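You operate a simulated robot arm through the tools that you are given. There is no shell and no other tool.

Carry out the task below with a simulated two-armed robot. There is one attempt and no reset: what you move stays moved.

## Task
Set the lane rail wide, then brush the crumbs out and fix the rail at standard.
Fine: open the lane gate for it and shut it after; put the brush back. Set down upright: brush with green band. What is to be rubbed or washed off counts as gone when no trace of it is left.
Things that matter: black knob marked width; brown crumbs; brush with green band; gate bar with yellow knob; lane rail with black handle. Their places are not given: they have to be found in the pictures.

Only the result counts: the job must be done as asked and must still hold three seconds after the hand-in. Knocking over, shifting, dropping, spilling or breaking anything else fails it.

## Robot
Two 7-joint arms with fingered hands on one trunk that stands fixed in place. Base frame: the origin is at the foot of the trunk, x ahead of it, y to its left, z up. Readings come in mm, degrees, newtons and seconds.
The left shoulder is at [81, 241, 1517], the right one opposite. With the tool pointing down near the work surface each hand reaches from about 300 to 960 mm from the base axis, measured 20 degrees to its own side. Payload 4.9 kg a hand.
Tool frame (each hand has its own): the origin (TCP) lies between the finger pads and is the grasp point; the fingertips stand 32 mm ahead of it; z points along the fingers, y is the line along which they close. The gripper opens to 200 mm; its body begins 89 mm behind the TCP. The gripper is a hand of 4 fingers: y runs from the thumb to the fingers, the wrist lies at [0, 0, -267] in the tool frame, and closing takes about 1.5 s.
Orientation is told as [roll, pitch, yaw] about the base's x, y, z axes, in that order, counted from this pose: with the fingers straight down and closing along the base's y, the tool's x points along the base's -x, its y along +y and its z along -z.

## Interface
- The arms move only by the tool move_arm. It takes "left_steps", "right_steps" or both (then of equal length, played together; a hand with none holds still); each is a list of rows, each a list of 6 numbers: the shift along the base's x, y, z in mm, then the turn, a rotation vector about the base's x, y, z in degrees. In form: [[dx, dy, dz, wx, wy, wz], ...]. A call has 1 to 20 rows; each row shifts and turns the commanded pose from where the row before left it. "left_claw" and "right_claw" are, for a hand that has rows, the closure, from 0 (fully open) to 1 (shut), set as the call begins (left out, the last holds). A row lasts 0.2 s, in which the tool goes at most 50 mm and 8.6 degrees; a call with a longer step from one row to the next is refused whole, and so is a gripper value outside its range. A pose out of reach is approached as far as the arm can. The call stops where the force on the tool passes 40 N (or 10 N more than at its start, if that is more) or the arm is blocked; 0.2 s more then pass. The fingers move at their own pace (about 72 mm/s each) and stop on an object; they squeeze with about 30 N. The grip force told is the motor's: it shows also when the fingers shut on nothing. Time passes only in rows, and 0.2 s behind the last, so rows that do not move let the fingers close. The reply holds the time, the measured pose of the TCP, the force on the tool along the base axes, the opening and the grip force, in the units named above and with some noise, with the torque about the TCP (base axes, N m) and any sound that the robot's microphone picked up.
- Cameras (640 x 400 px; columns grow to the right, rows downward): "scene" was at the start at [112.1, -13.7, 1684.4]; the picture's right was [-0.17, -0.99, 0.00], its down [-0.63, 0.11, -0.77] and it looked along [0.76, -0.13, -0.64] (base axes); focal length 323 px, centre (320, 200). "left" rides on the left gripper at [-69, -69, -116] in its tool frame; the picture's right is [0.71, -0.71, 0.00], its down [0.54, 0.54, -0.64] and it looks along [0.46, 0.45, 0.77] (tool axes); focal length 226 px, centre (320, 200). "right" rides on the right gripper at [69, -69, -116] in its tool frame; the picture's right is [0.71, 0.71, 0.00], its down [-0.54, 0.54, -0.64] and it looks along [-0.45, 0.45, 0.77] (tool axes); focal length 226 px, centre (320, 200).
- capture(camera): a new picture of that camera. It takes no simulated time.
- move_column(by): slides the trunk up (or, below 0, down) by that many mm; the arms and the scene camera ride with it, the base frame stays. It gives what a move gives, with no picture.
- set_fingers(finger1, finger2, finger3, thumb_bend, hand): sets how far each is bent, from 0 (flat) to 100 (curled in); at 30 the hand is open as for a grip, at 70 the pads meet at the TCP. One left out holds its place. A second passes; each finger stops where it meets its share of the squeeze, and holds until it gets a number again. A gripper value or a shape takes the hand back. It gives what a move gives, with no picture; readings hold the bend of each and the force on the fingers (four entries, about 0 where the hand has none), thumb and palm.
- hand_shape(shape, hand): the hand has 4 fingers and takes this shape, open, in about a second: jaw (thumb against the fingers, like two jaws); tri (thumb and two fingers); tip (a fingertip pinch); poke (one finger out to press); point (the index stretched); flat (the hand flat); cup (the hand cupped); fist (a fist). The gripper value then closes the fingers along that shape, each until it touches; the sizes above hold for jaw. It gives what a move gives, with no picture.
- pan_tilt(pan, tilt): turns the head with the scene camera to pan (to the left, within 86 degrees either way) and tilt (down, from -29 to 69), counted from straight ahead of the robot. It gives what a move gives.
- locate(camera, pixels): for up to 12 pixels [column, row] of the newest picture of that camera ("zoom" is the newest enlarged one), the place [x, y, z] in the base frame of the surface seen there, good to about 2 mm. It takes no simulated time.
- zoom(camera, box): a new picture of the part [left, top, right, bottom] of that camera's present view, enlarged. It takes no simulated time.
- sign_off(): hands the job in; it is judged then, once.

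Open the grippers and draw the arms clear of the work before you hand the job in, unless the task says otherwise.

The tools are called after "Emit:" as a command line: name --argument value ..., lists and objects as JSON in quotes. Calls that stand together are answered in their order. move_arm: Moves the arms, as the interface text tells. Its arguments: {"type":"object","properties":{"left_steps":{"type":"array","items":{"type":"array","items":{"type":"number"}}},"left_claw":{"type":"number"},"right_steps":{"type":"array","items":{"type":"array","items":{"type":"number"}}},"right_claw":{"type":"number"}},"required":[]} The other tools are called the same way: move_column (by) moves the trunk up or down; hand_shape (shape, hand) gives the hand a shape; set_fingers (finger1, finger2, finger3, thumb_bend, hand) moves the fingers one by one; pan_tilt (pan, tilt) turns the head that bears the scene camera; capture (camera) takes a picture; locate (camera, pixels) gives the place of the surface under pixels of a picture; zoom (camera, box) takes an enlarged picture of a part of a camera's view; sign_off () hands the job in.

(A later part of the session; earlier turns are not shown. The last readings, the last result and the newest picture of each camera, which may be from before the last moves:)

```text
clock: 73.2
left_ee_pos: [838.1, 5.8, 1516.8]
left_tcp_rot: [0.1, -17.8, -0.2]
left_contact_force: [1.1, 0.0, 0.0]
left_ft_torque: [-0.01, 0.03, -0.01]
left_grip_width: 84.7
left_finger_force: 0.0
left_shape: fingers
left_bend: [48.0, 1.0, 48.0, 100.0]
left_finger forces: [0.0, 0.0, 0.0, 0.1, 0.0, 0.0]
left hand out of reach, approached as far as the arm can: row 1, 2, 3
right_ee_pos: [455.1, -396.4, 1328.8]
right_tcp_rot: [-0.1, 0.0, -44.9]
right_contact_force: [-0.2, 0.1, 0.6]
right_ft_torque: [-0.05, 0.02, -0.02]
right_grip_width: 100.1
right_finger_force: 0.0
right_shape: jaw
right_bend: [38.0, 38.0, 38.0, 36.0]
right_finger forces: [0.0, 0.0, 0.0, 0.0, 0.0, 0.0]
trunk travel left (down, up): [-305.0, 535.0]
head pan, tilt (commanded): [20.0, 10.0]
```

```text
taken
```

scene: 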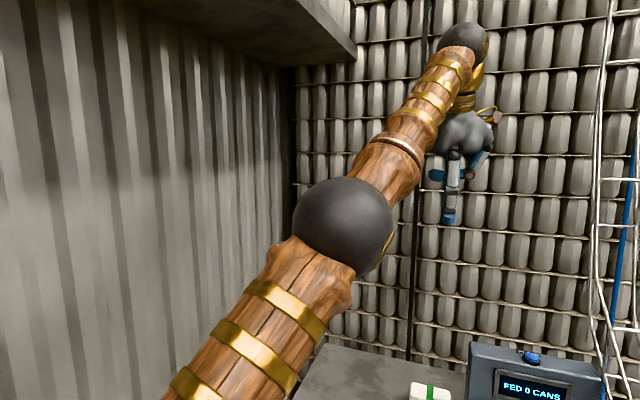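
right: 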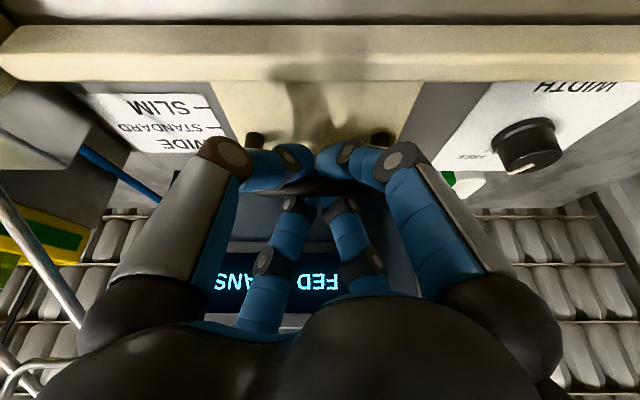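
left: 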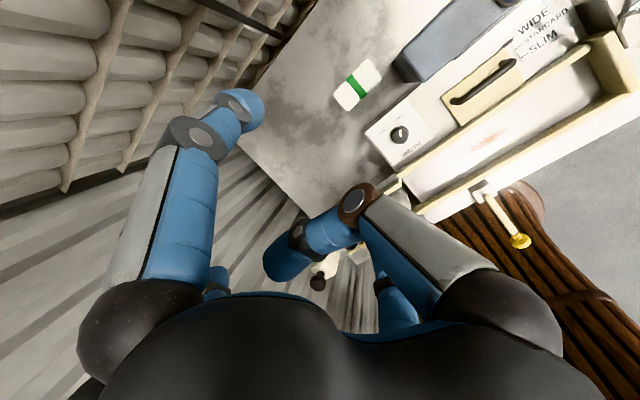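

I locate the elbow again to compute the bend in this pose.

Emit:
locate --camera "scene" --pixels '[[343, 234], [340, 225], [465, 45], [230, 340], [260, 300], [410, 120], [430, 90]]'

```text
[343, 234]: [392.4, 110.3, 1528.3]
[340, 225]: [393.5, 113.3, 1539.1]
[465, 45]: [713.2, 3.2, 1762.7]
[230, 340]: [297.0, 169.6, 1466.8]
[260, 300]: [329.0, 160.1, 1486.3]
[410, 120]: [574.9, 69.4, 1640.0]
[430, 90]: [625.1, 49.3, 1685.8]
```

The elbow is now bent about 18°, so moving right does fold it. I now command inward along the arm direction (0.84,-0.29,0.46).

Emit:
move_arm --left_steps '[[-30, 8, -14, 0, 0, 0], [-30, 8, -14, 0, 0, 0], [-30, 8, -14, 0, 0, 0], [0, 0, 0, 0, 0, 0]]'

```text
clock: 74.2
left_ee_pos: [837.5, 5.2, 1516.3]
left_tcp_rot: [0.1, -17.8, -0.3]
left_contact_force: [0.6, 1.1, 0.0]
left_ft_torque: [-0.02, 0.02, 0.02]
left_grip_width: 84.8
left_finger_force: 0.0
left_shape: fingers
left_bend: [48.0, 1.0, 48.0, 100.0]
left_finger forces: [0.0, 0.0, 0.0, 0.1, 0.0, 0.1]
left hand out of reach, approached as far as the arm can: row 1, 2, 3
right_ee_pos: [455.0, -395.7, 1328.7]
right_tcp_rot: [0.0, 0.0, -45.0]
right_contact_force: [0.2, -0.5, 0.4]
right_ft_torque: [0.01, 0.01, 0.0]
right_grip_width: 99.9
right_finger_force: 0.0
right_shape: jaw
right_bend: [38.0, 38.0, 38.0, 36.0]
right_finger forces: [0.0, 0.0, 0.0, 0.0, 0.1, 0.0]
trunk travel left (down, up): [-305.0, 535.0]
head pan, tilt (commanded): [20.0, 10.0]
```

No motion: the wrist's bending limit seems to block folding while the hand is high relative to the shoulder. I swing the hand down along its reach while increasing the forward tilt, which should free the wrist.

Emit:
move_arm --left_steps '[[10, 0, -40, 0, -6, 0], [10, 0, -40, 0, -6, 0], [10, 0, -40, 0, -6, 0], [10, 0, -40, 0, -6, 0], [0, 0, 0, 0, 0, 0]]'

```text
clock: 75.4
left_ee_pos: [879.4, 8.6, 1355.8]
left_tcp_rot: [0.0, -41.8, -0.1]
left_contact_force: [-0.5, 0.8, -1.0]
left_ft_torque: [-0.04, 0.03, 0.01]
left_grip_width: 84.7
left_finger_force: 0.0
left_shape: fingers
left_bend: [48.0, 0.0, 48.0, 100.0]
left_finger forces: [0.0, 0.1, 0.0, 0.1, 0.0, 0.1]
right_ee_pos: [456.9, -393.1, 1328.5]
right_tcp_rot: [0.0, 0.0, -45.0]
right_contact_force: [0.1, 0.2, -0.4]
right_ft_torque: [-0.04, 0.01, 0.02]
right_grip_width: 99.6
right_finger_force: 0.1
right_shape: jaw
right_bend: [38.0, 38.0, 38.0, 36.0]
right_finger forces: [0.1, 0.0, 0.1, 0.0, 0.0, 0.0]
trunk travel left (down, up): [-305.0, 535.0]
head pan, tilt (commanded): [20.0, 10.0]
```

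The arm follows exactly again with the larger tilt. I set the fingers for the end pinch (thumb and finger2 at 44, finger3 curled, finger1 flat) and lower the trunk by 126 mm.

Emit:
set_fingers --hand "left" --finger1 0 --finger2 42 --finger3 100 --thumb_bend 43

Emit:
move_column --by -126

Emit:
pan_tilt --pan 0 --tilt 35

Emit:
capture --camera "scene"

```text
clock: 76.4
left_ee_pos: [878.0, 5.1, 1357.8]
left_tcp_rot: [0.0, -42.0, -0.2]
left_contact_force: [0.2, -0.4, 0.8]
left_ft_torque: [-0.01, 0.0, -0.02]
left_grip_width: 146.9
left_finger_force: 0.0
left_shape: fingers
left_bend: [1.0, 42.0, 100.0, 43.0]
left_finger forces: [0.0, 0.0, 0.0, 0.0, 0.0, 0.0]
right_ee_pos: [454.2, -396.0, 1329.4]
right_tcp_rot: [-0.1, 0.0, -45.1]
right_contact_force: [-0.2, 0.1, 0.1]
right_ft_torque: [-0.03, 0.0, -0.02]
right_grip_width: 99.8
right_finger_force: 0.0
right_shape: jaw
right_bend: [38.0, 38.0, 38.0, 36.0]
right_finger forces: [0.1, 0.0, 0.0, 0.0, 0.1, 0.1]
trunk travel left (down, up): [-305.0, 535.0]
head pan, tilt (commanded): [20.0, 10.0]
```

```text
clock: 77.9
left_ee_pos: [877.6, 5.2, 1231.6]
left_tcp_rot: [0.0, -42.0, -0.1]
left_contact_force: [0.0, 0.3, 0.1]
left_ft_torque: [-0.03, 0.01, -0.05]
left_grip_width: 147.1
left_finger_force: 0.0
left_shape: fingers
left_bend: [1.0, 42.0, 100.0, 43.0]
left_finger forces: [0.0, 0.0, 0.1, 0.0, 0.0, 0.1]
right_ee_pos: [453.8, -395.8, 1203.7]
right_tcp_rot: [0.0, 0.0, -45.0]
right_contact_force: [0.0, -0.7, 0.4]
right_ft_torque: [-0.01, 0.01, -0.01]
right_grip_width: 99.7
right_finger_force: 0.0
right_shape: jaw
right_bend: [38.0, 38.0, 38.0, 36.0]
right_finger forces: [0.0, 0.0, 0.0, 0.0, 0.0, 0.0]
trunk travel left (down, up): [-179.0, 661.0]
head pan, tilt (commanded): [20.0, 10.0]
```

```text
clock: 78.8
left_ee_pos: [877.2, 5.6, 1231.4]
left_tcp_rot: [0.3, -41.9, -0.2]
left_contact_force: [0.9, -0.4, 0.1]
left_ft_torque: [-0.01, -0.01, 0.0]
left_grip_width: 147.1
left_finger_force: 0.0
left_shape: fingers
left_bend: [1.0, 42.0, 100.0, 43.0]
left_finger forces: [0.0, 0.0, 0.0, 0.0, 0.0, 0.0]
right_ee_pos: [455.4, -396.7, 1202.7]
right_tcp_rot: [0.0, 0.0, -45.0]
right_contact_force: [-0.4, -0.2, 0.0]
right_ft_torque: [0.01, 0.03, -0.04]
right_grip_width: 100.0
right_finger_force: 0.1
right_shape: jaw
right_bend: [38.0, 38.0, 38.0, 36.0]
right_finger forces: [0.1, 0.0, 0.0, 0.1, 0.0, 0.0]
trunk travel left (down, up): [-179.0, 661.0]
head pan, tilt (commanded): [0.0, 35.0]
```

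```text
taken
```

scene: 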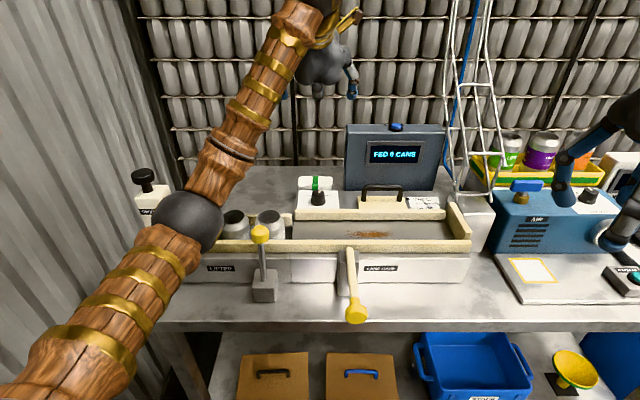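

The left elbow appears low over the lifter side; I check its height before moving on.

Emit:
locate --camera "scene" --pixels '[[190, 220], [190, 245], [215, 235], [236, 218], [142, 175], [261, 232], [230, 150]]'

```text
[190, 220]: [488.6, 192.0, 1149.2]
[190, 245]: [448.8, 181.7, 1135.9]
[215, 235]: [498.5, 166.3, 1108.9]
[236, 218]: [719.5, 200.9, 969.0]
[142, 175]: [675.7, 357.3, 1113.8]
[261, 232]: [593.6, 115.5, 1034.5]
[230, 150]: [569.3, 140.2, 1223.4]
```

The elbow's lower side is near z=1065, above everything below it. I move the left hand to the free side at (930,119), lower it, and reduce the tilt to 20°.

Emit:
move_arm --left_steps '[[12, 38, -15, 0, 0, 0], [12, 38, -15, 0, 0, 0], [12, 38, -15, 0, 0, 0], [8, 0, -38, 0, 0, 0], [8, 0, -38, 0, 0, 0], [8, 0, -38, 0, 0, 0], [0, 0, -10, 0, 7.3, 0], [0, 0, -10, 0, 7.3, 0], [0, 0, -10, 0, 7.3, 0], [0, 0, 0, 0, 0, 0]]'

Emit:
capture --camera "left"

Emit:
capture --camera "scene"

```text
clock: 81.0
left_ee_pos: [935.2, 125.0, 1042.5]
left_tcp_rot: [0.1, -20.0, 0.0]
left_contact_force: [-0.6, 0.2, 0.5]
left_ft_torque: [-0.03, 0.0, 0.04]
left_grip_width: 147.5
left_finger_force: 0.0
left_shape: fingers
left_bend: [1.0, 42.0, 100.0, 43.0]
left_finger forces: [0.1, 0.1, 0.0, 0.1, 0.1, 0.0]
right_ee_pos: [452.6, -391.5, 1204.3]
right_tcp_rot: [0.0, -0.1, -44.7]
right_contact_force: [-1.3, 0.5, -0.2]
right_ft_torque: [-0.02, -0.04, 0.0]
right_grip_width: 100.0
right_finger_force: 0.1
right_shape: jaw
right_bend: [38.0, 38.0, 38.0, 36.0]
right_finger forces: [0.0, 0.0, 0.0, 0.0, 0.1, 0.0]
trunk travel left (down, up): [-179.0, 661.0]
head pan, tilt (commanded): [0.0, 35.0]
```

```text
taken
```

left: 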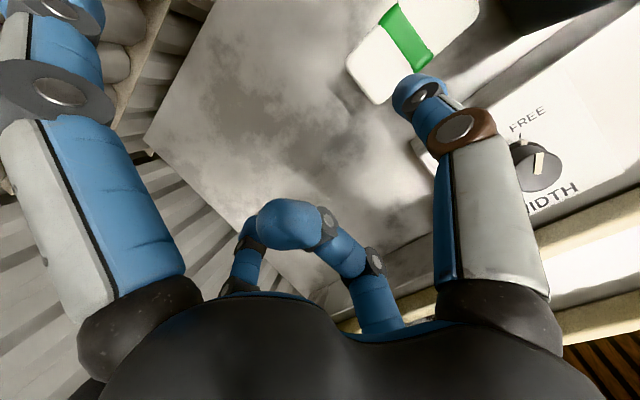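

```text
taken
```

scene: 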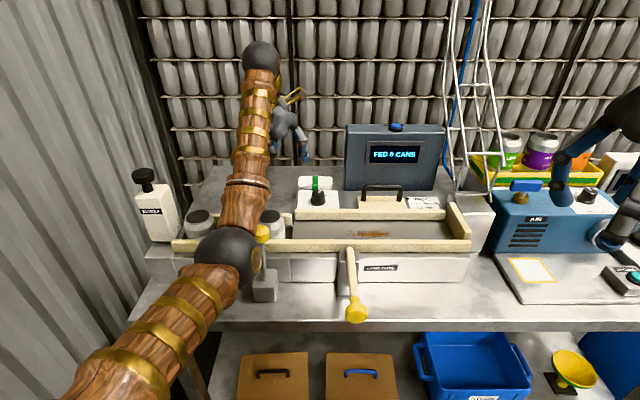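

The elbow is near the lifter lever in the picture; I check the distance between them.

Emit:
locate --camera "scene" --pixels '[[228, 255], [250, 270], [255, 245], [262, 232], [230, 280], [240, 215], [245, 190]]'

Emit:
zoom --camera "scene" --box '[180, 190, 320, 310]'

```text
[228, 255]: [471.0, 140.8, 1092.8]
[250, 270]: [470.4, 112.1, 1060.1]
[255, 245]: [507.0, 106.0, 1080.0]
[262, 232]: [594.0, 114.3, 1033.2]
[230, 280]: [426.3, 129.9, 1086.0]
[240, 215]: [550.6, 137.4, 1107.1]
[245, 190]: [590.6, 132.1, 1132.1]
```

```text
3.33 times, centred on (250, 250) of scene
```

zoom: 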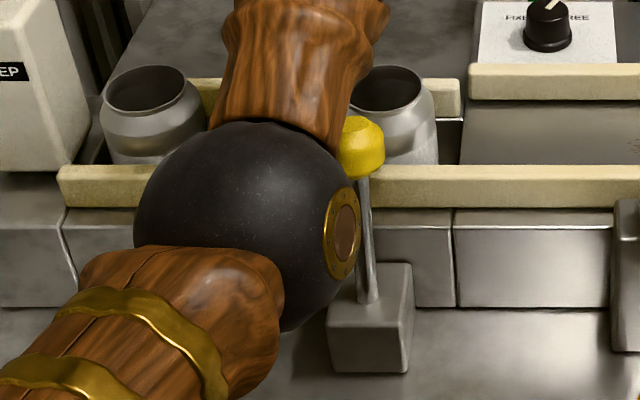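

The elbow sphere clears the lifter knob by about 24 mm. Stretching the arm forward will lift it, so I extend x first, then slide in toward the brush at safe height.

Emit:
move_arm --left_steps '[[24, -5, 0, 0, 0, 0], [24, -5, 0, 0, 0, 0], [0, -30, -15, 0, 0, 0], [0, -30, -15, 0, 0, 0], [0, -20, -10, 0, 0, 0], [0, 0, 0, 0, 0, 0]]'

Emit:
capture --camera "left"

Emit:
capture --camera "scene"

```text
clock: 82.4
left_ee_pos: [985.2, 29.3, 1002.2]
left_tcp_rot: [0.0, -20.0, -0.2]
left_contact_force: [0.6, 0.5, 0.4]
left_ft_torque: [-0.03, -0.01, -0.03]
left_grip_width: 147.2
left_finger_force: 0.0
left_shape: fingers
left_bend: [1.0, 42.0, 100.0, 43.0]
left_finger forces: [0.0, 0.0, 0.0, 0.1, 0.0, 0.0]
right_ee_pos: [454.4, -395.4, 1202.3]
right_tcp_rot: [0.0, 0.0, -45.0]
right_contact_force: [-0.4, 0.6, -1.7]
right_ft_torque: [-0.01, 0.01, -0.01]
right_grip_width: 99.9
right_finger_force: 0.1
right_shape: jaw
right_bend: [38.0, 38.0, 38.0, 36.0]
right_finger forces: [0.1, 0.1, 0.0, 0.0, 0.1, 0.1]
trunk travel left (down, up): [-179.0, 661.0]
head pan, tilt (commanded): [0.0, 35.0]
```

```text
taken
```

left: 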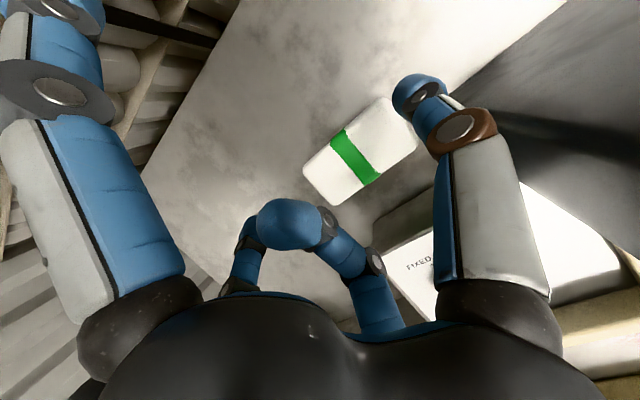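

```text
taken
```

scene: 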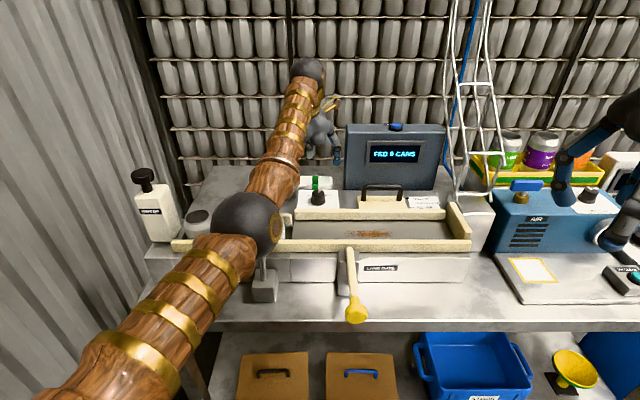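

The hand is at (985,29,1002) over the brush. I locate the brush corners and thumb from this view, and the elbow against the lifter knob.

Emit:
locate --camera "left" --pixels '[[350, 160], [310, 170], [340, 202], [378, 100], [408, 148], [395, 110], [360, 150], [405, 90], [440, 110], [250, 235]]'

Emit:
locate --camera "scene" --pixels '[[247, 225], [265, 245], [255, 215], [280, 180], [338, 155], [318, 150], [335, 165]]'

Emit:
zoom --camera "scene" --box '[270, 50, 400, 220]'

```text
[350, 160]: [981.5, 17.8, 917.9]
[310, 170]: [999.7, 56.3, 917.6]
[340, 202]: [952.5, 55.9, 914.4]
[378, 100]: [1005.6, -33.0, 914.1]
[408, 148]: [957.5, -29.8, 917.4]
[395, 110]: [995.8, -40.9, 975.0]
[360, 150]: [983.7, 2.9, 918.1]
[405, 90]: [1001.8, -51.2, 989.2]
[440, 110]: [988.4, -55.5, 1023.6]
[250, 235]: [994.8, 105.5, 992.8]
```

```text
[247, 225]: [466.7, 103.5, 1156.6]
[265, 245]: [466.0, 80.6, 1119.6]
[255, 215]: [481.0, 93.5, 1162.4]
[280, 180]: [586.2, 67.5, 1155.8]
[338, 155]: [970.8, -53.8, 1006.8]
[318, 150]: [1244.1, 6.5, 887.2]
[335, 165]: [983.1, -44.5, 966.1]
```

```text
2.35 times, centred on (335, 135) of scene
```

zoom: 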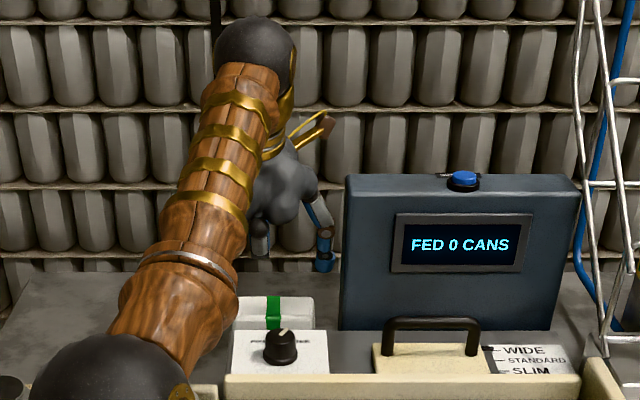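

The thumb at bend 43 reaches y≈-50 (centre), wider than needed. I bend thumb and finger2 a bit more (48/47) to pass between panel and brush end, and centre the hand on the brush at (983,15).

Emit:
set_fingers --hand "left" --finger2 47 --thumb_bend 48

Emit:
move_arm --left_steps '[[-1, -7, 0, 0, 0, 0], [-1, -7, -10, 0, 0, 0], [0, 0, -15, 0, 0, 0], [0, 0, -10, 0, 0, 0], [0, 0, 0, 0, 0, 0]]'

Emit:
capture --camera "left"

Emit:
zoom --camera "scene" --box '[270, 50, 400, 220]'

```text
clock: 83.4
left_ee_pos: [984.9, 28.4, 1001.5]
left_tcp_rot: [0.0, -20.1, -0.2]
left_contact_force: [0.6, 0.6, 0.0]
left_ft_torque: [-0.02, 0.06, 0.01]
left_grip_width: 141.9
left_finger_force: 0.1
left_shape: fingers
left_bend: [1.0, 47.0, 100.0, 48.0]
left_finger forces: [0.1, 0.1, 0.0, 0.0, 0.0, 0.1]
right_ee_pos: [453.4, -396.8, 1202.7]
right_tcp_rot: [0.0, 0.0, -45.0]
right_contact_force: [-0.2, 1.1, 0.1]
right_ft_torque: [-0.01, 0.03, 0.02]
right_grip_width: 99.7
right_finger_force: 0.0
right_shape: jaw
right_bend: [38.0, 38.0, 38.0, 36.0]
right_finger forces: [0.0, 0.0, 0.1, 0.0, 0.0, 0.0]
trunk travel left (down, up): [-179.0, 661.0]
head pan, tilt (commanded): [0.0, 35.0]
```

```text
clock: 84.6
left_ee_pos: [982.3, 16.1, 967.4]
left_tcp_rot: [0.1, -20.0, -0.3]
left_contact_force: [0.1, 1.3, 0.1]
left_ft_torque: [-0.03, -0.02, 0.03]
left_grip_width: 141.8
left_finger_force: 0.0
left_shape: fingers
left_bend: [1.0, 47.0, 100.0, 48.0]
left_finger forces: [0.0, 0.0, 0.0, 0.0, 0.0, 0.0]
right_ee_pos: [454.4, -396.9, 1203.1]
right_tcp_rot: [0.0, 0.0, -45.0]
right_contact_force: [0.0, -0.2, -0.3]
right_ft_torque: [-0.03, -0.04, 0.03]
right_grip_width: 100.1
right_finger_force: 0.0
right_shape: jaw
right_bend: [38.0, 38.0, 38.0, 36.0]
right_finger forces: [0.0, 0.1, 0.1, 0.0, 0.0, 0.1]
trunk travel left (down, up): [-179.0, 661.0]
head pan, tilt (commanded): [0.0, 35.0]
```

```text
taken
```

left: 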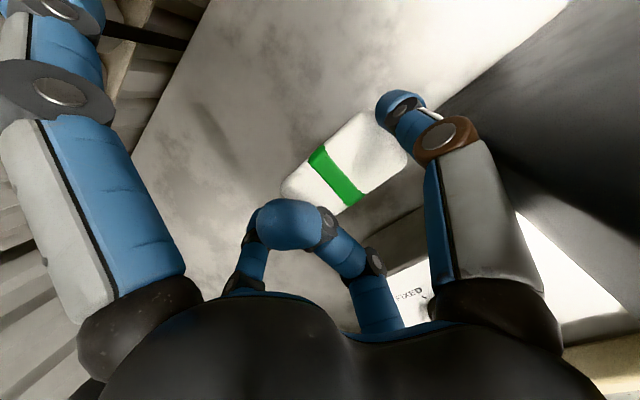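

```text
2.35 times, centred on (335, 135) of scene
```

zoom: 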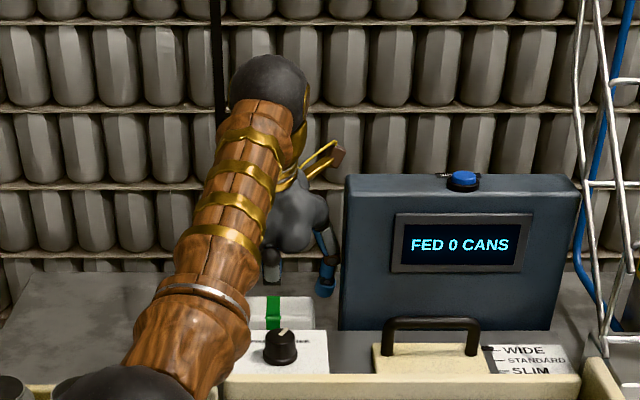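

I measure thumb tip and brush end positions at this height.

Emit:
locate --camera "left" --pixels '[[385, 105], [395, 95], [405, 125], [430, 140], [375, 125], [370, 140], [355, 115], [400, 160], [300, 190], [260, 250], [255, 270], [250, 225]]'

Emit:
locate --camera "scene" --pixels '[[333, 165], [331, 172], [335, 155], [338, 160], [345, 165], [341, 170]]'

```text
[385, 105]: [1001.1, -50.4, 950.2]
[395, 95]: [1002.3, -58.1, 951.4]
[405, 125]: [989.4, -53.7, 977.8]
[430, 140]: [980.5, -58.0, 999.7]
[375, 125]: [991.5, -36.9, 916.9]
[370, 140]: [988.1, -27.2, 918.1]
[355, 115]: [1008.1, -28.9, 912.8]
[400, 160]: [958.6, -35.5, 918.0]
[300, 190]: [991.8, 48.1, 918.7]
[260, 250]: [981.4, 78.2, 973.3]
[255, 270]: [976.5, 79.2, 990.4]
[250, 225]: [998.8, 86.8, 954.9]
```

```text
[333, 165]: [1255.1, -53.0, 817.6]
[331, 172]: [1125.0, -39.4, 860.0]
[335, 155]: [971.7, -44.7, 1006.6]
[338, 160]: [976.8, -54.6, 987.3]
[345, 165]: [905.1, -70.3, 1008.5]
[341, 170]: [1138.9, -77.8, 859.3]
```

Thumb inner face is about 9 mm outside the brush end and finger2 about 8 mm outside the other. I descend the remaining 52 mm in small rows.

Emit:
move_arm --left_steps '[[0, 0, -14, 0, 0, 0], [0, 0, -14, 0, 0, 0], [0, 0, -12, 0, 0, 0], [0, 0, -12, 0, 0, 0], [0, 0, 0, 0, 0, 0]]'

Emit:
capture --camera "left"

Emit:
zoom --camera "scene" --box '[270, 50, 400, 220]'

```text
clock: 85.8
left_ee_pos: [982.6, 15.6, 914.9]
left_tcp_rot: [0.1, -19.9, -0.2]
left_contact_force: [-0.6, 0.7, -0.5]
left_ft_torque: [0.01, 0.02, -0.01]
left_grip_width: 141.9
left_finger_force: 0.0
left_shape: fingers
left_bend: [1.0, 47.0, 100.0, 48.0]
left_finger forces: [0.1, 0.0, 0.0, 0.0, 0.3, 0.0]
right_ee_pos: [453.8, -395.6, 1204.1]
right_tcp_rot: [-0.1, 0.1, -44.9]
right_contact_force: [0.0, 0.8, 0.0]
right_ft_torque: [0.02, -0.01, 0.01]
right_grip_width: 100.1
right_finger_force: 0.1
right_shape: jaw
right_bend: [38.0, 38.0, 38.0, 36.0]
right_finger forces: [0.1, 0.1, 0.1, 0.0, 0.0, 0.0]
trunk travel left (down, up): [-179.0, 661.0]
head pan, tilt (commanded): [0.0, 35.0]
```

```text
taken
```

left: 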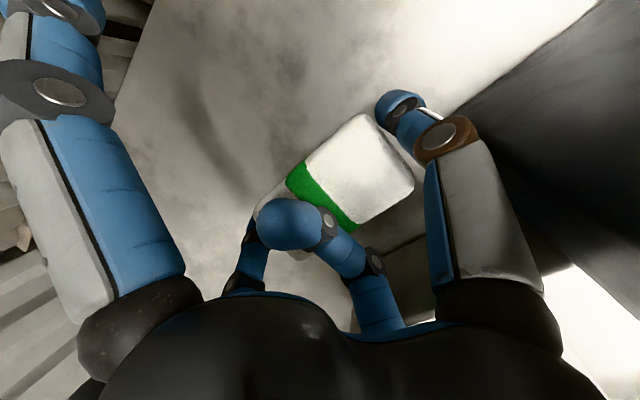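

```text
2.35 times, centred on (335, 135) of scene
```

zoom: 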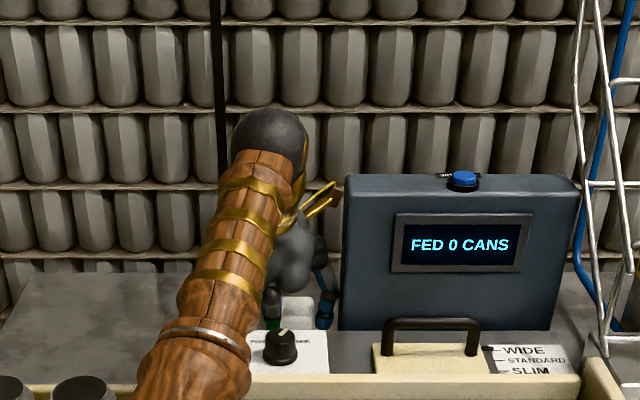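

The hand is in place at z=915 with no contact. I close thumb and finger2 on the brush ends.

Emit:
set_fingers --hand "left" --finger2 64 --thumb_bend 64

Emit:
capture --camera "left"

```text
clock: 86.8
left_ee_pos: [981.4, 14.7, 914.8]
left_tcp_rot: [0.1, -20.0, -0.3]
left_contact_force: [0.5, 0.3, 2.5]
left_ft_torque: [0.13, 0.0, -0.02]
left_grip_width: 135.2
left_finger_force: 15.2
left_shape: fingers
left_bend: [1.0, 45.0, 100.0, 58.0]
left_finger forces: [0.0, 14.5, 0.1, 0.1, 15.1, 0.1]
right_ee_pos: [455.5, -396.8, 1203.0]
right_tcp_rot: [0.0, 0.0, -45.0]
right_contact_force: [0.3, 0.2, 0.1]
right_ft_torque: [-0.03, -0.03, 0.0]
right_grip_width: 99.9
right_finger_force: 0.1
right_shape: jaw
right_bend: [38.0, 38.0, 38.0, 36.0]
right_finger forces: [0.0, 0.1, 0.1, 0.0, 0.1, 0.0]
trunk travel left (down, up): [-179.0, 661.0]
head pan, tilt (commanded): [0.0, 35.0]
```

```text
taken
```

left: 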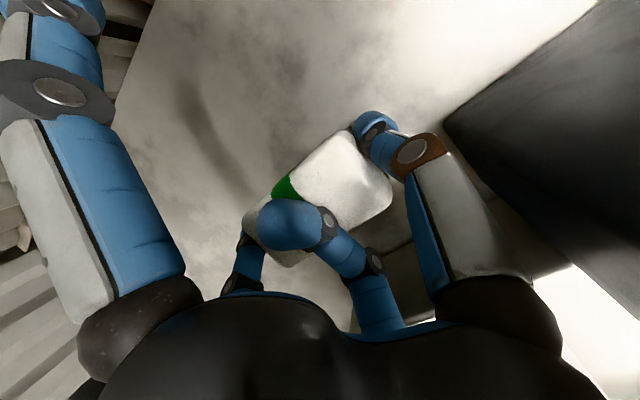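

The brush is gripped (thumb 15 N, finger2 14.5 N), shifted a little toward +y away from the panel. I lift 12 mm with the arm and check that it comes along.

Emit:
move_arm --left_steps '[[0, 0, 4, 0, 0, 0], [0, 0, 8, 0, 0, 0], [0, 0, 8, 0, 0, 0], [0, 0, 0, 0, 0, 0]]'

Emit:
capture --camera "left"

Emit:
zoom --camera "scene" --box '[270, 90, 400, 220]'

```text
clock: 87.8
left_ee_pos: [984.0, 15.7, 935.4]
left_tcp_rot: [0.0, -19.9, -0.2]
left_contact_force: [-0.9, -0.3, -0.6]
left_ft_torque: [-0.01, 0.02, 0.04]
left_grip_width: 135.5
left_finger_force: 15.0
left_shape: fingers
left_bend: [1.0, 45.0, 100.0, 58.0]
left_finger forces: [0.0, 14.9, 0.1, 0.0, 15.0, 0.0]
right_ee_pos: [455.3, -396.5, 1203.4]
right_tcp_rot: [0.0, 0.0, -44.8]
right_contact_force: [-0.1, -0.3, -0.4]
right_ft_torque: [-0.01, 0.01, -0.01]
right_grip_width: 100.0
right_finger_force: 0.0
right_shape: jaw
right_bend: [38.0, 38.0, 38.0, 36.0]
right_finger forces: [0.1, 0.0, 0.0, 0.0, 0.0, 0.0]
trunk travel left (down, up): [-179.0, 661.0]
head pan, tilt (commanded): [0.0, 35.0]
```

```text
taken
```

left: 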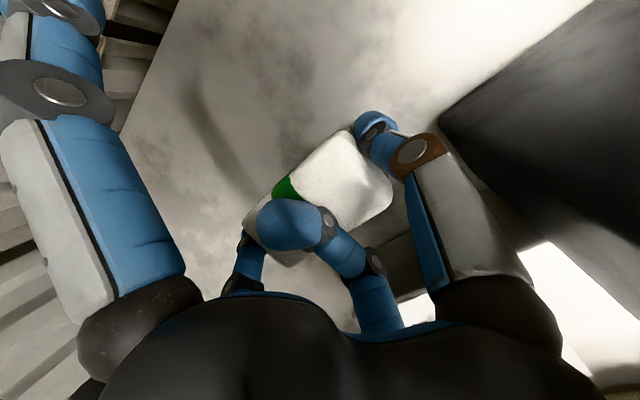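

```text
3.08 times, centred on (335, 155) of scene
```

zoom: 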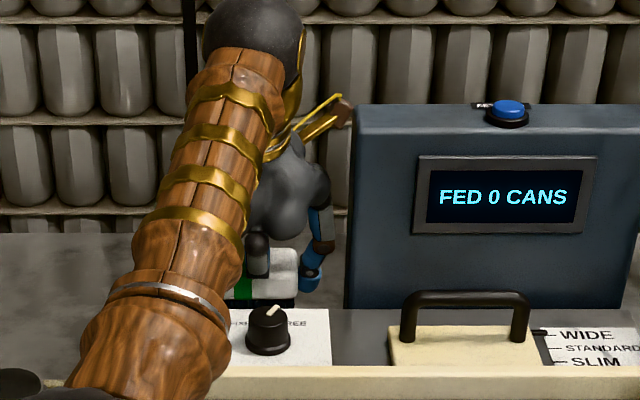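

The brush is lifted and level. I raise the trunk by 126 mm, which lifts the hand and brush straight up.

Emit:
move_column --by 126

Emit:
capture --camera "left"

Emit:
capture --camera "scene"

```text
clock: 89.4
left_ee_pos: [983.4, 14.8, 1061.1]
left_tcp_rot: [0.1, -20.0, -0.3]
left_contact_force: [0.0, 0.1, -0.9]
left_ft_torque: [-0.03, 0.05, -0.03]
left_grip_width: 135.5
left_finger_force: 14.6
left_shape: fingers
left_bend: [1.0, 45.0, 100.0, 58.0]
left_finger forces: [0.1, 14.9, 0.0, 0.0, 15.0, 0.1]
right_ee_pos: [454.6, -396.9, 1329.6]
right_tcp_rot: [-0.1, 0.1, -44.9]
right_contact_force: [0.0, -0.1, -0.5]
right_ft_torque: [0.0, -0.02, 0.02]
right_grip_width: 99.8
right_finger_force: 0.1
right_shape: jaw
right_bend: [38.0, 38.0, 38.0, 36.0]
right_finger forces: [0.1, 0.0, 0.1, 0.0, 0.0, 0.1]
trunk travel left (down, up): [-305.0, 535.0]
head pan, tilt (commanded): [0.0, 35.0]
```

```text
taken
```

left: 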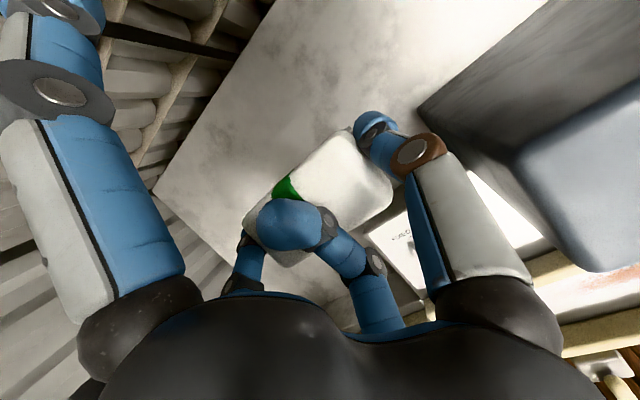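

```text
taken
```

scene: 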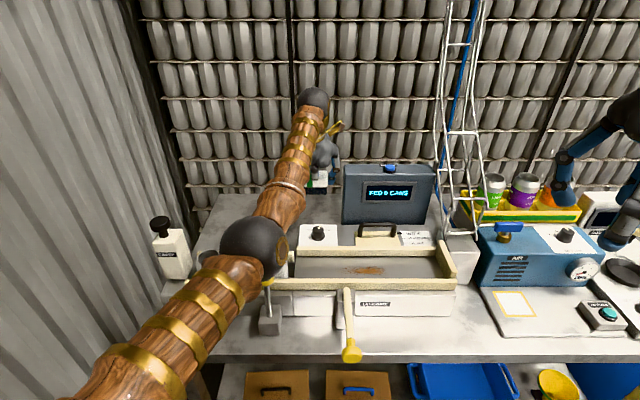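

The brush hangs level with its bottom at about z=1006. I raise the trunk 60 mm more for wrist freedom, then carry the brush back over the machine left of the rail handle.

Emit:
move_column --by 60

Emit:
move_arm --left_steps '[[-10, 8, 0, 0, 0, 0], [-30, 8, -5, 0, 0, 0], [-40, 0, -5, 0, 0, 0], [-40, 0, -5, 0, 0, 0], [-40, 0, -5, 0, 0, 0], [-40, 0, -5, 0, 0, 0], [-40, -5, -5, 0, 0, 0], [-40, -5, 0, 0, 0, 0], [0, 0, 0, 0, 0, 0]]'

Emit:
capture --camera "left"

Emit:
capture --camera "scene"

```text
clock: 90.4
left_ee_pos: [983.6, 14.7, 1121.7]
left_tcp_rot: [0.1, -20.0, -0.2]
left_contact_force: [0.9, 0.6, -1.1]
left_ft_torque: [-0.04, 0.02, 0.01]
left_grip_width: 135.4
left_finger_force: 15.1
left_shape: fingers
left_bend: [1.0, 45.0, 100.0, 58.0]
left_finger forces: [0.0, 14.9, 0.0, 0.0, 15.0, 0.0]
right_ee_pos: [454.1, -396.4, 1389.6]
right_tcp_rot: [-0.1, 0.0, -45.0]
right_contact_force: [-0.4, 0.0, -0.2]
right_ft_torque: [0.01, 0.02, 0.0]
right_grip_width: 99.8
right_finger_force: 0.1
right_shape: jaw
right_bend: [38.0, 38.0, 38.0, 36.0]
right_finger forces: [0.1, 0.1, 0.0, 0.0, 0.0, 0.0]
trunk travel left (down, up): [-365.0, 475.0]
head pan, tilt (commanded): [0.0, 35.0]
```

```text
clock: 92.4
left_ee_pos: [705.0, 20.2, 1091.2]
left_tcp_rot: [0.1, -20.0, -0.2]
left_contact_force: [-0.1, -0.1, -0.3]
left_ft_torque: [0.01, 0.02, 0.01]
left_grip_width: 135.1
left_finger_force: 14.6
left_shape: fingers
left_bend: [1.0, 45.0, 100.0, 58.0]
left_finger forces: [0.0, 14.9, 0.0, 0.0, 14.8, 0.0]
right_ee_pos: [455.1, -396.3, 1387.6]
right_tcp_rot: [0.1, 0.0, -45.0]
right_contact_force: [0.2, 0.0, 0.2]
right_ft_torque: [0.0, -0.01, -0.03]
right_grip_width: 99.9
right_finger_force: 0.0
right_shape: jaw
right_bend: [38.0, 38.0, 38.0, 36.0]
right_finger forces: [0.0, 0.0, 0.0, 0.0, 0.0, 0.0]
trunk travel left (down, up): [-365.0, 475.0]
head pan, tilt (commanded): [0.0, 35.0]
```

```text
taken
```

left: 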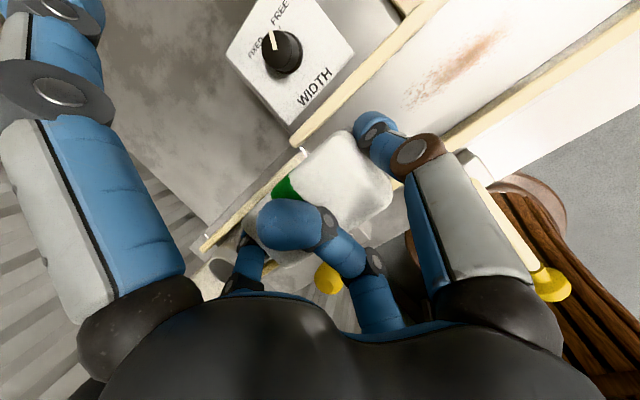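

```text
taken
```

scene: 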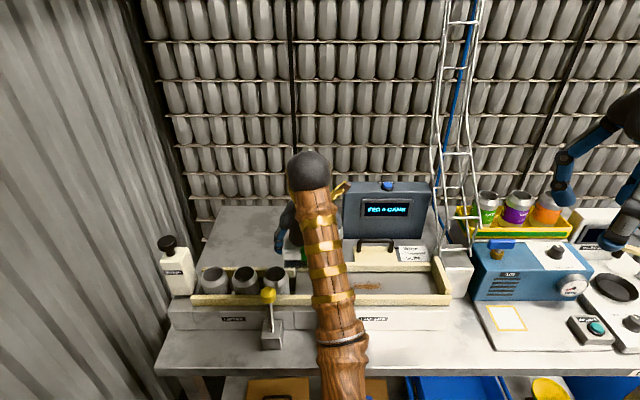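

The brush is over the lane's left side. From the left view I locate the crumb patch (410–505, 35–100) and both rails.

Emit:
locate --camera "left" --pixels '[[410, 102], [503, 35], [450, 75], [440, 60], [480, 65], [420, 25], [385, 55], [570, 60], [500, 110], [540, 30], [345, 110], [460, 140]]'

Emit:
zoom --camera "left" --box '[340, 0, 640, 190]'

```text
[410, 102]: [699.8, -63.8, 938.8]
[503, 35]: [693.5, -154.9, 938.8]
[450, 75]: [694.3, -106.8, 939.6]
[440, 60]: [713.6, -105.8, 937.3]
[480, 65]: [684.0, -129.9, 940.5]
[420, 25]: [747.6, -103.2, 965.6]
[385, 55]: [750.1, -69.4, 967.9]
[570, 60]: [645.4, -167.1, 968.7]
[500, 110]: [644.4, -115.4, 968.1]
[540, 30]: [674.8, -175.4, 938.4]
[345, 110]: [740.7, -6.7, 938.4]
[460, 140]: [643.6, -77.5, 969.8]
```

```text
2.11 times, centred on (490, 95) of left
```

zoom: 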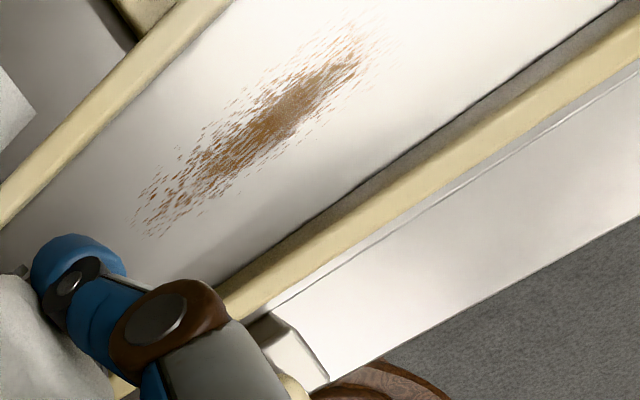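

The patch spans x≈680–712, y≈-60..-160 on the floor z≈939; the lane is free from x≈652 to 742. I now locate the held brush's outline relative to the hand.

Emit:
locate --camera "left" --pixels '[[340, 140], [385, 175], [385, 195], [350, 160], [370, 190], [330, 150], [300, 165], [350, 220], [255, 215], [245, 225], [365, 155], [285, 187]]'

Emit:
zoom --camera "left" --box '[220, 90, 440, 300]'

```text
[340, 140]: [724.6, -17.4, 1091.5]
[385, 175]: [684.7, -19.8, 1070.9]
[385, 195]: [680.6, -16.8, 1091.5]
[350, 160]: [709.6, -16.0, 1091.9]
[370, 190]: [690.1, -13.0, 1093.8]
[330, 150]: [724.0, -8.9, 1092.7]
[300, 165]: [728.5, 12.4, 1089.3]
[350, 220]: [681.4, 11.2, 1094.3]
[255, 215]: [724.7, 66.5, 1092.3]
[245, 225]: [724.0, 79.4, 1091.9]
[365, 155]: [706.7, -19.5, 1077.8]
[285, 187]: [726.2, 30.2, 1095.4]
```

```text
1.90 times, centred on (330, 195) of left
```

zoom: 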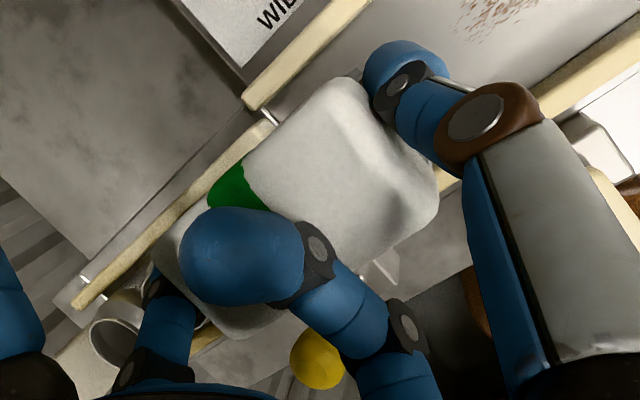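

The brush spans x≈680–729, its centre about 11 mm to +y of the TCP, top 2–3 mm above TCP, so floor contact is at TCP z≈996. I carry it over the lane's left part of the patch and lower to just above the floor.

Emit:
move_arm --left_steps '[[-2, -40, 0, 0, 0, 0], [-3, -40, 0, 0, 0, 0], [0, -10, -35, 0, 0, 0], [0, 0, -30, 0, 0, 0], [0, 0, -20, 0, 0, 0], [0, 0, 0, 0, 0, 0]]'

Emit:
capture --camera "left"

Emit:
capture --camera "scene"

```text
clock: 93.8
left_ee_pos: [698.3, -68.1, 1006.4]
left_tcp_rot: [0.1, -20.1, -0.1]
left_contact_force: [-0.4, -0.6, -1.3]
left_ft_torque: [0.02, 0.0, 0.01]
left_grip_width: 135.2
left_finger_force: 15.5
left_shape: fingers
left_bend: [1.0, 45.0, 100.0, 58.0]
left_finger forces: [0.0, 14.8, 0.1, 0.0, 14.8, 0.0]
right_ee_pos: [454.7, -396.0, 1389.4]
right_tcp_rot: [0.0, -0.1, -45.0]
right_contact_force: [1.3, 0.2, -0.1]
right_ft_torque: [-0.01, -0.01, -0.06]
right_grip_width: 99.8
right_finger_force: 0.1
right_shape: jaw
right_bend: [38.0, 38.0, 38.0, 36.0]
right_finger forces: [0.0, 0.1, 0.1, 0.1, 0.0, 0.1]
trunk travel left (down, up): [-365.0, 475.0]
head pan, tilt (commanded): [0.0, 35.0]
```

```text
taken
```

left: 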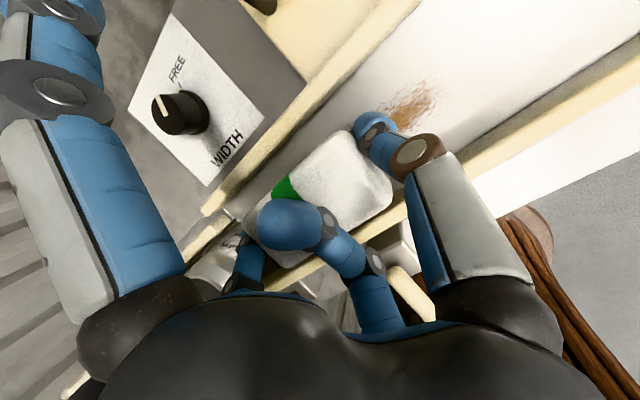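

```text
taken
```

scene: 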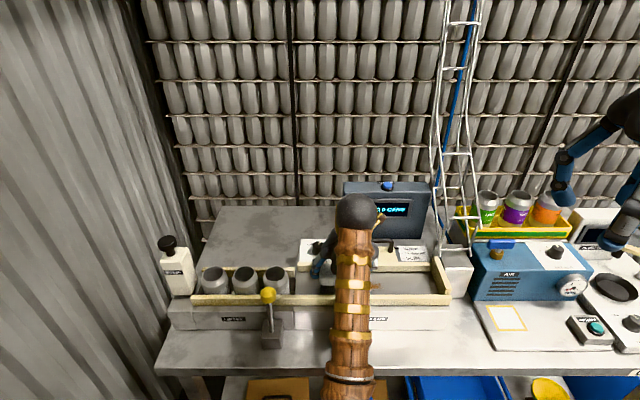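

The brush is between the rails, just above the floor. I lower in 2 mm rows to feel the contact.

Emit:
move_arm --left_steps '[[0, 0, -3, 0, 0, 0], [0, 0, -3, 0, 0, 0], [0, 0, -2, 0, 0, 0], [0, 0, 0, 0, 0, 0]]'

```text
clock: 94.8
left_ee_pos: [698.9, -68.4, 998.0]
left_tcp_rot: [0.1, -20.0, -0.2]
left_contact_force: [-0.1, -0.2, -0.9]
left_ft_torque: [-0.02, 0.02, -0.02]
left_grip_width: 135.3
left_finger_force: 14.8
left_shape: fingers
left_bend: [1.0, 45.0, 100.0, 58.0]
left_finger forces: [0.0, 14.9, 0.1, 0.1, 14.8, 0.0]
right_ee_pos: [454.7, -396.0, 1388.0]
right_tcp_rot: [0.1, 0.0, -45.0]
right_contact_force: [-0.3, 0.2, -0.2]
right_ft_torque: [-0.04, -0.01, -0.01]
right_grip_width: 99.6
right_finger_force: 0.1
right_shape: jaw
right_bend: [38.0, 38.0, 38.0, 36.0]
right_finger forces: [0.1, 0.0, 0.0, 0.1, 0.1, 0.0]
trunk travel left (down, up): [-365.0, 475.0]
head pan, tilt (commanded): [0.0, 35.0]
```

No contact yet at z=998. I continue down in 1–2 mm rows.

Emit:
move_arm --left_steps '[[0, 0, -1.5, 0, 0, 0], [0, 0, -1.5, 0, 0, 0], [0, 0, -1, 0, 0, 0], [0, 0, 0, 0, 0, 0]]'

```text
clock: 95.8
left_ee_pos: [698.3, -68.0, 995.5]
left_tcp_rot: [0.1, -20.1, -0.1]
left_contact_force: [-1.4, 0.0, 2.6]
left_ft_torque: [0.29, 0.04, 0.06]
left_grip_width: 135.1
left_finger_force: 14.6
left_shape: fingers
left_bend: [1.0, 45.0, 100.0, 58.0]
left_finger forces: [0.1, 14.7, 0.0, 0.1, 14.5, 0.0]
right_ee_pos: [454.2, -396.5, 1388.9]
right_tcp_rot: [0.0, -0.1, -45.0]
right_contact_force: [0.1, 0.6, 0.7]
right_ft_torque: [-0.02, -0.01, -0.02]
right_grip_width: 99.9
right_finger_force: 0.1
right_shape: jaw
right_bend: [38.0, 38.0, 38.0, 36.0]
right_finger forces: [0.0, 0.0, 0.0, 0.0, 0.1, 0.1]
trunk travel left (down, up): [-365.0, 475.0]
head pan, tilt (commanded): [0.0, 35.0]
```

Contact is felt (2.6 N upward). I press 1 mm more and sweep along -y over the patch.

Emit:
move_arm --left_steps '[[0, 0, -1, 0, 0, 0], [0, -8, 0, 0, 0, 0], [0, -10, 0, 0, 0, 0], [0, -10, 0, 0, 0, 0], [0, -10, 0, 0, 0, 0], [0, -10, 0, 0, 0, 0], [0, -10, 0, 0, 0, 0], [0, -10, 0, 0, 0, 0], [0, -10, 0, 0, 0, 0], [0, -10, 0, 0, 0, 0], [0, -10, 0, 0, 0, 0], [0, -10, 0, 0, 0, 0], [0, -10, 0, 0, 0, 0], [0, 0, 0, 0, 0, 0]]'

Emit:
capture --camera "left"

Emit:
capture --camera "scene"

```text
clock: 98.8
left_ee_pos: [696.6, -186.4, 995.2]
left_tcp_rot: [0.1, -20.1, -0.1]
left_contact_force: [0.2, 2.3, 5.5]
left_ft_torque: [0.29, 0.02, -0.03]
left_grip_width: 134.2
left_finger_force: 14.3
left_shape: fingers
left_bend: [1.0, 44.0, 100.0, 58.0]
left_finger forces: [0.1, 16.1, 0.0, 0.0, 13.7, 0.0]
right_ee_pos: [454.3, -396.6, 1390.1]
right_tcp_rot: [0.1, 0.0, -45.0]
right_contact_force: [-0.7, 0.0, -0.3]
right_ft_torque: [0.04, -0.02, 0.04]
right_grip_width: 99.4
right_finger_force: 0.0
right_shape: jaw
right_bend: [38.0, 38.0, 38.0, 36.0]
right_finger forces: [0.0, 0.0, 0.0, 0.0, 0.0, 0.0]
trunk travel left (down, up): [-365.0, 475.0]
head pan, tilt (commanded): [0.0, 35.0]
```

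```text
taken
```

left: 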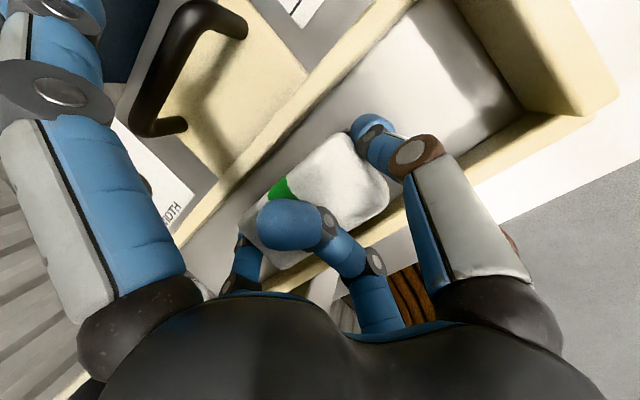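

```text
taken
```

scene: 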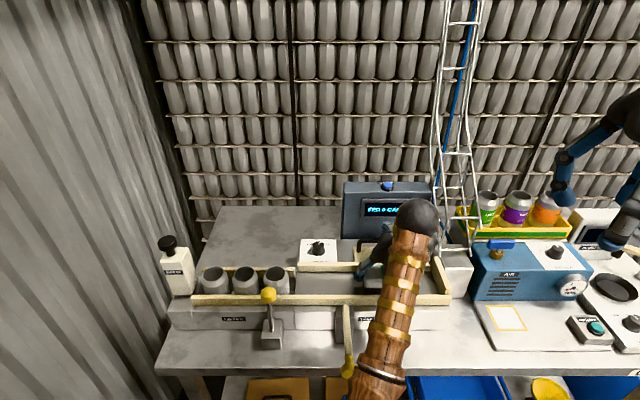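

The sweep went smoothly at 5.5 N. I zoom in on the lane to see what is left of the crumbs.

Emit:
zoom --camera "scene" --box '[280, 230, 460, 330]'

```text
3.56 times, centred on (370, 280) of scene
```

zoom: 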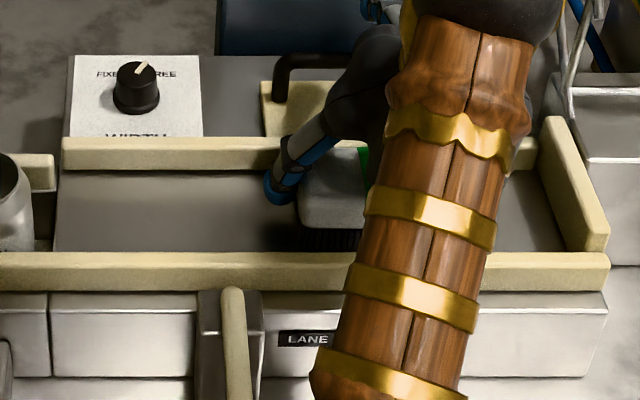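

The visible floor left of the brush is clean. I sweep back toward +y at x+8, then forth at x-8, to cover the patch's edges.

Emit:
move_arm --left_steps '[[8, 0, 0, 0, 0, 0], [0, 12, 0, 0, 0, 0], [0, 12, 0, 0, 0, 0], [0, 12, 0, 0, 0, 0], [0, 12, 0, 0, 0, 0], [0, 12, 0, 0, 0, 0], [0, 12, 0, 0, 0, 0], [0, 12, 0, 0, 0, 0], [0, 12, 0, 0, 0, 0], [0, 12, 0, 0, 0, 0], [0, 12, 0, 0, 0, 0], [0, 0, 0, 0, 0, 0]]'

Emit:
move_arm --left_steps '[[-8, 0, 0, 0, 0, 0], [-8, 0, 0, 0, 0, 0], [0, -12, 0, 0, 0, 0], [0, -12, 0, 0, 0, 0], [0, -12, 0, 0, 0, 0], [0, -12, 0, 0, 0, 0], [0, -12, 0, 0, 0, 0], [0, -12, 0, 0, 0, 0], [0, -12, 0, 0, 0, 0], [0, -12, 0, 0, 0, 0], [0, -12, 0, 0, 0, 0], [0, -12, 0, 0, 0, 0], [0, -12, 0, 0, 0, 0], [0, 0, 0, 0, 0, 0]]'

Emit:
zoom --camera "scene" --box '[280, 230, 460, 330]'

```text
clock: 101.4
left_ee_pos: [705.8, -67.4, 993.9]
left_tcp_rot: [0.2, -20.1, -0.2]
left_contact_force: [-1.0, -3.9, 9.6]
left_ft_torque: [0.1, -0.03, 0.02]
left_grip_width: 134.9
left_finger_force: 14.8
left_shape: fingers
left_bend: [1.0, 45.0, 100.0, 58.0]
left_finger forces: [0.0, 13.3, 0.0, 0.0, 16.2, 0.0]
right_ee_pos: [453.0, -396.9, 1388.6]
right_tcp_rot: [0.2, 0.0, -44.9]
right_contact_force: [0.1, 0.9, -1.0]
right_ft_torque: [0.01, 0.0, -0.01]
right_grip_width: 99.9
right_finger_force: 0.1
right_shape: jaw
right_bend: [38.0, 38.0, 38.0, 36.0]
right_finger forces: [0.0, 0.1, 0.0, 0.0, 0.0, 0.1]
trunk travel left (down, up): [-365.0, 475.0]
head pan, tilt (commanded): [0.0, 35.0]
```

```text
clock: 104.4
left_ee_pos: [689.2, -200.3, 992.6]
left_tcp_rot: [0.1, -20.0, -0.2]
left_contact_force: [0.0, 1.4, 2.2]
left_ft_torque: [0.16, -0.01, -0.02]
left_grip_width: 134.5
left_finger_force: 15.5
left_shape: fingers
left_bend: [1.0, 44.0, 100.0, 58.0]
left_finger forces: [0.1, 15.6, 0.1, 0.0, 14.8, 0.0]
right_ee_pos: [454.4, -396.4, 1389.1]
right_tcp_rot: [0.0, 0.0, -45.0]
right_contact_force: [0.3, -0.3, -0.2]
right_ft_torque: [0.01, 0.0, 0.0]
right_grip_width: 99.6
right_finger_force: 0.0
right_shape: jaw
right_bend: [38.0, 38.0, 38.0, 36.0]
right_finger forces: [0.0, 0.1, 0.1, 0.0, 0.0, 0.0]
trunk travel left (down, up): [-365.0, 475.0]
head pan, tilt (commanded): [0.0, 35.0]
```

```text
3.56 times, centred on (370, 280) of scene
```

zoom: 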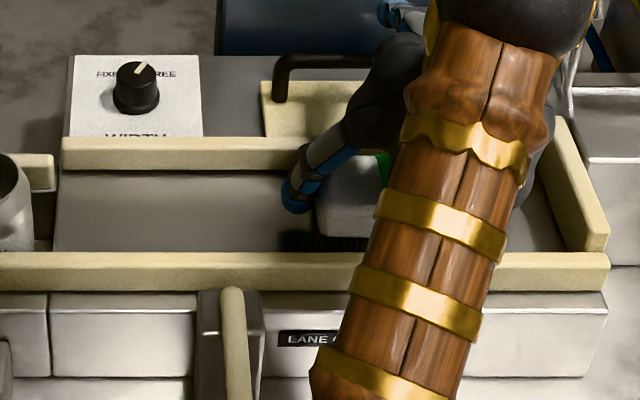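

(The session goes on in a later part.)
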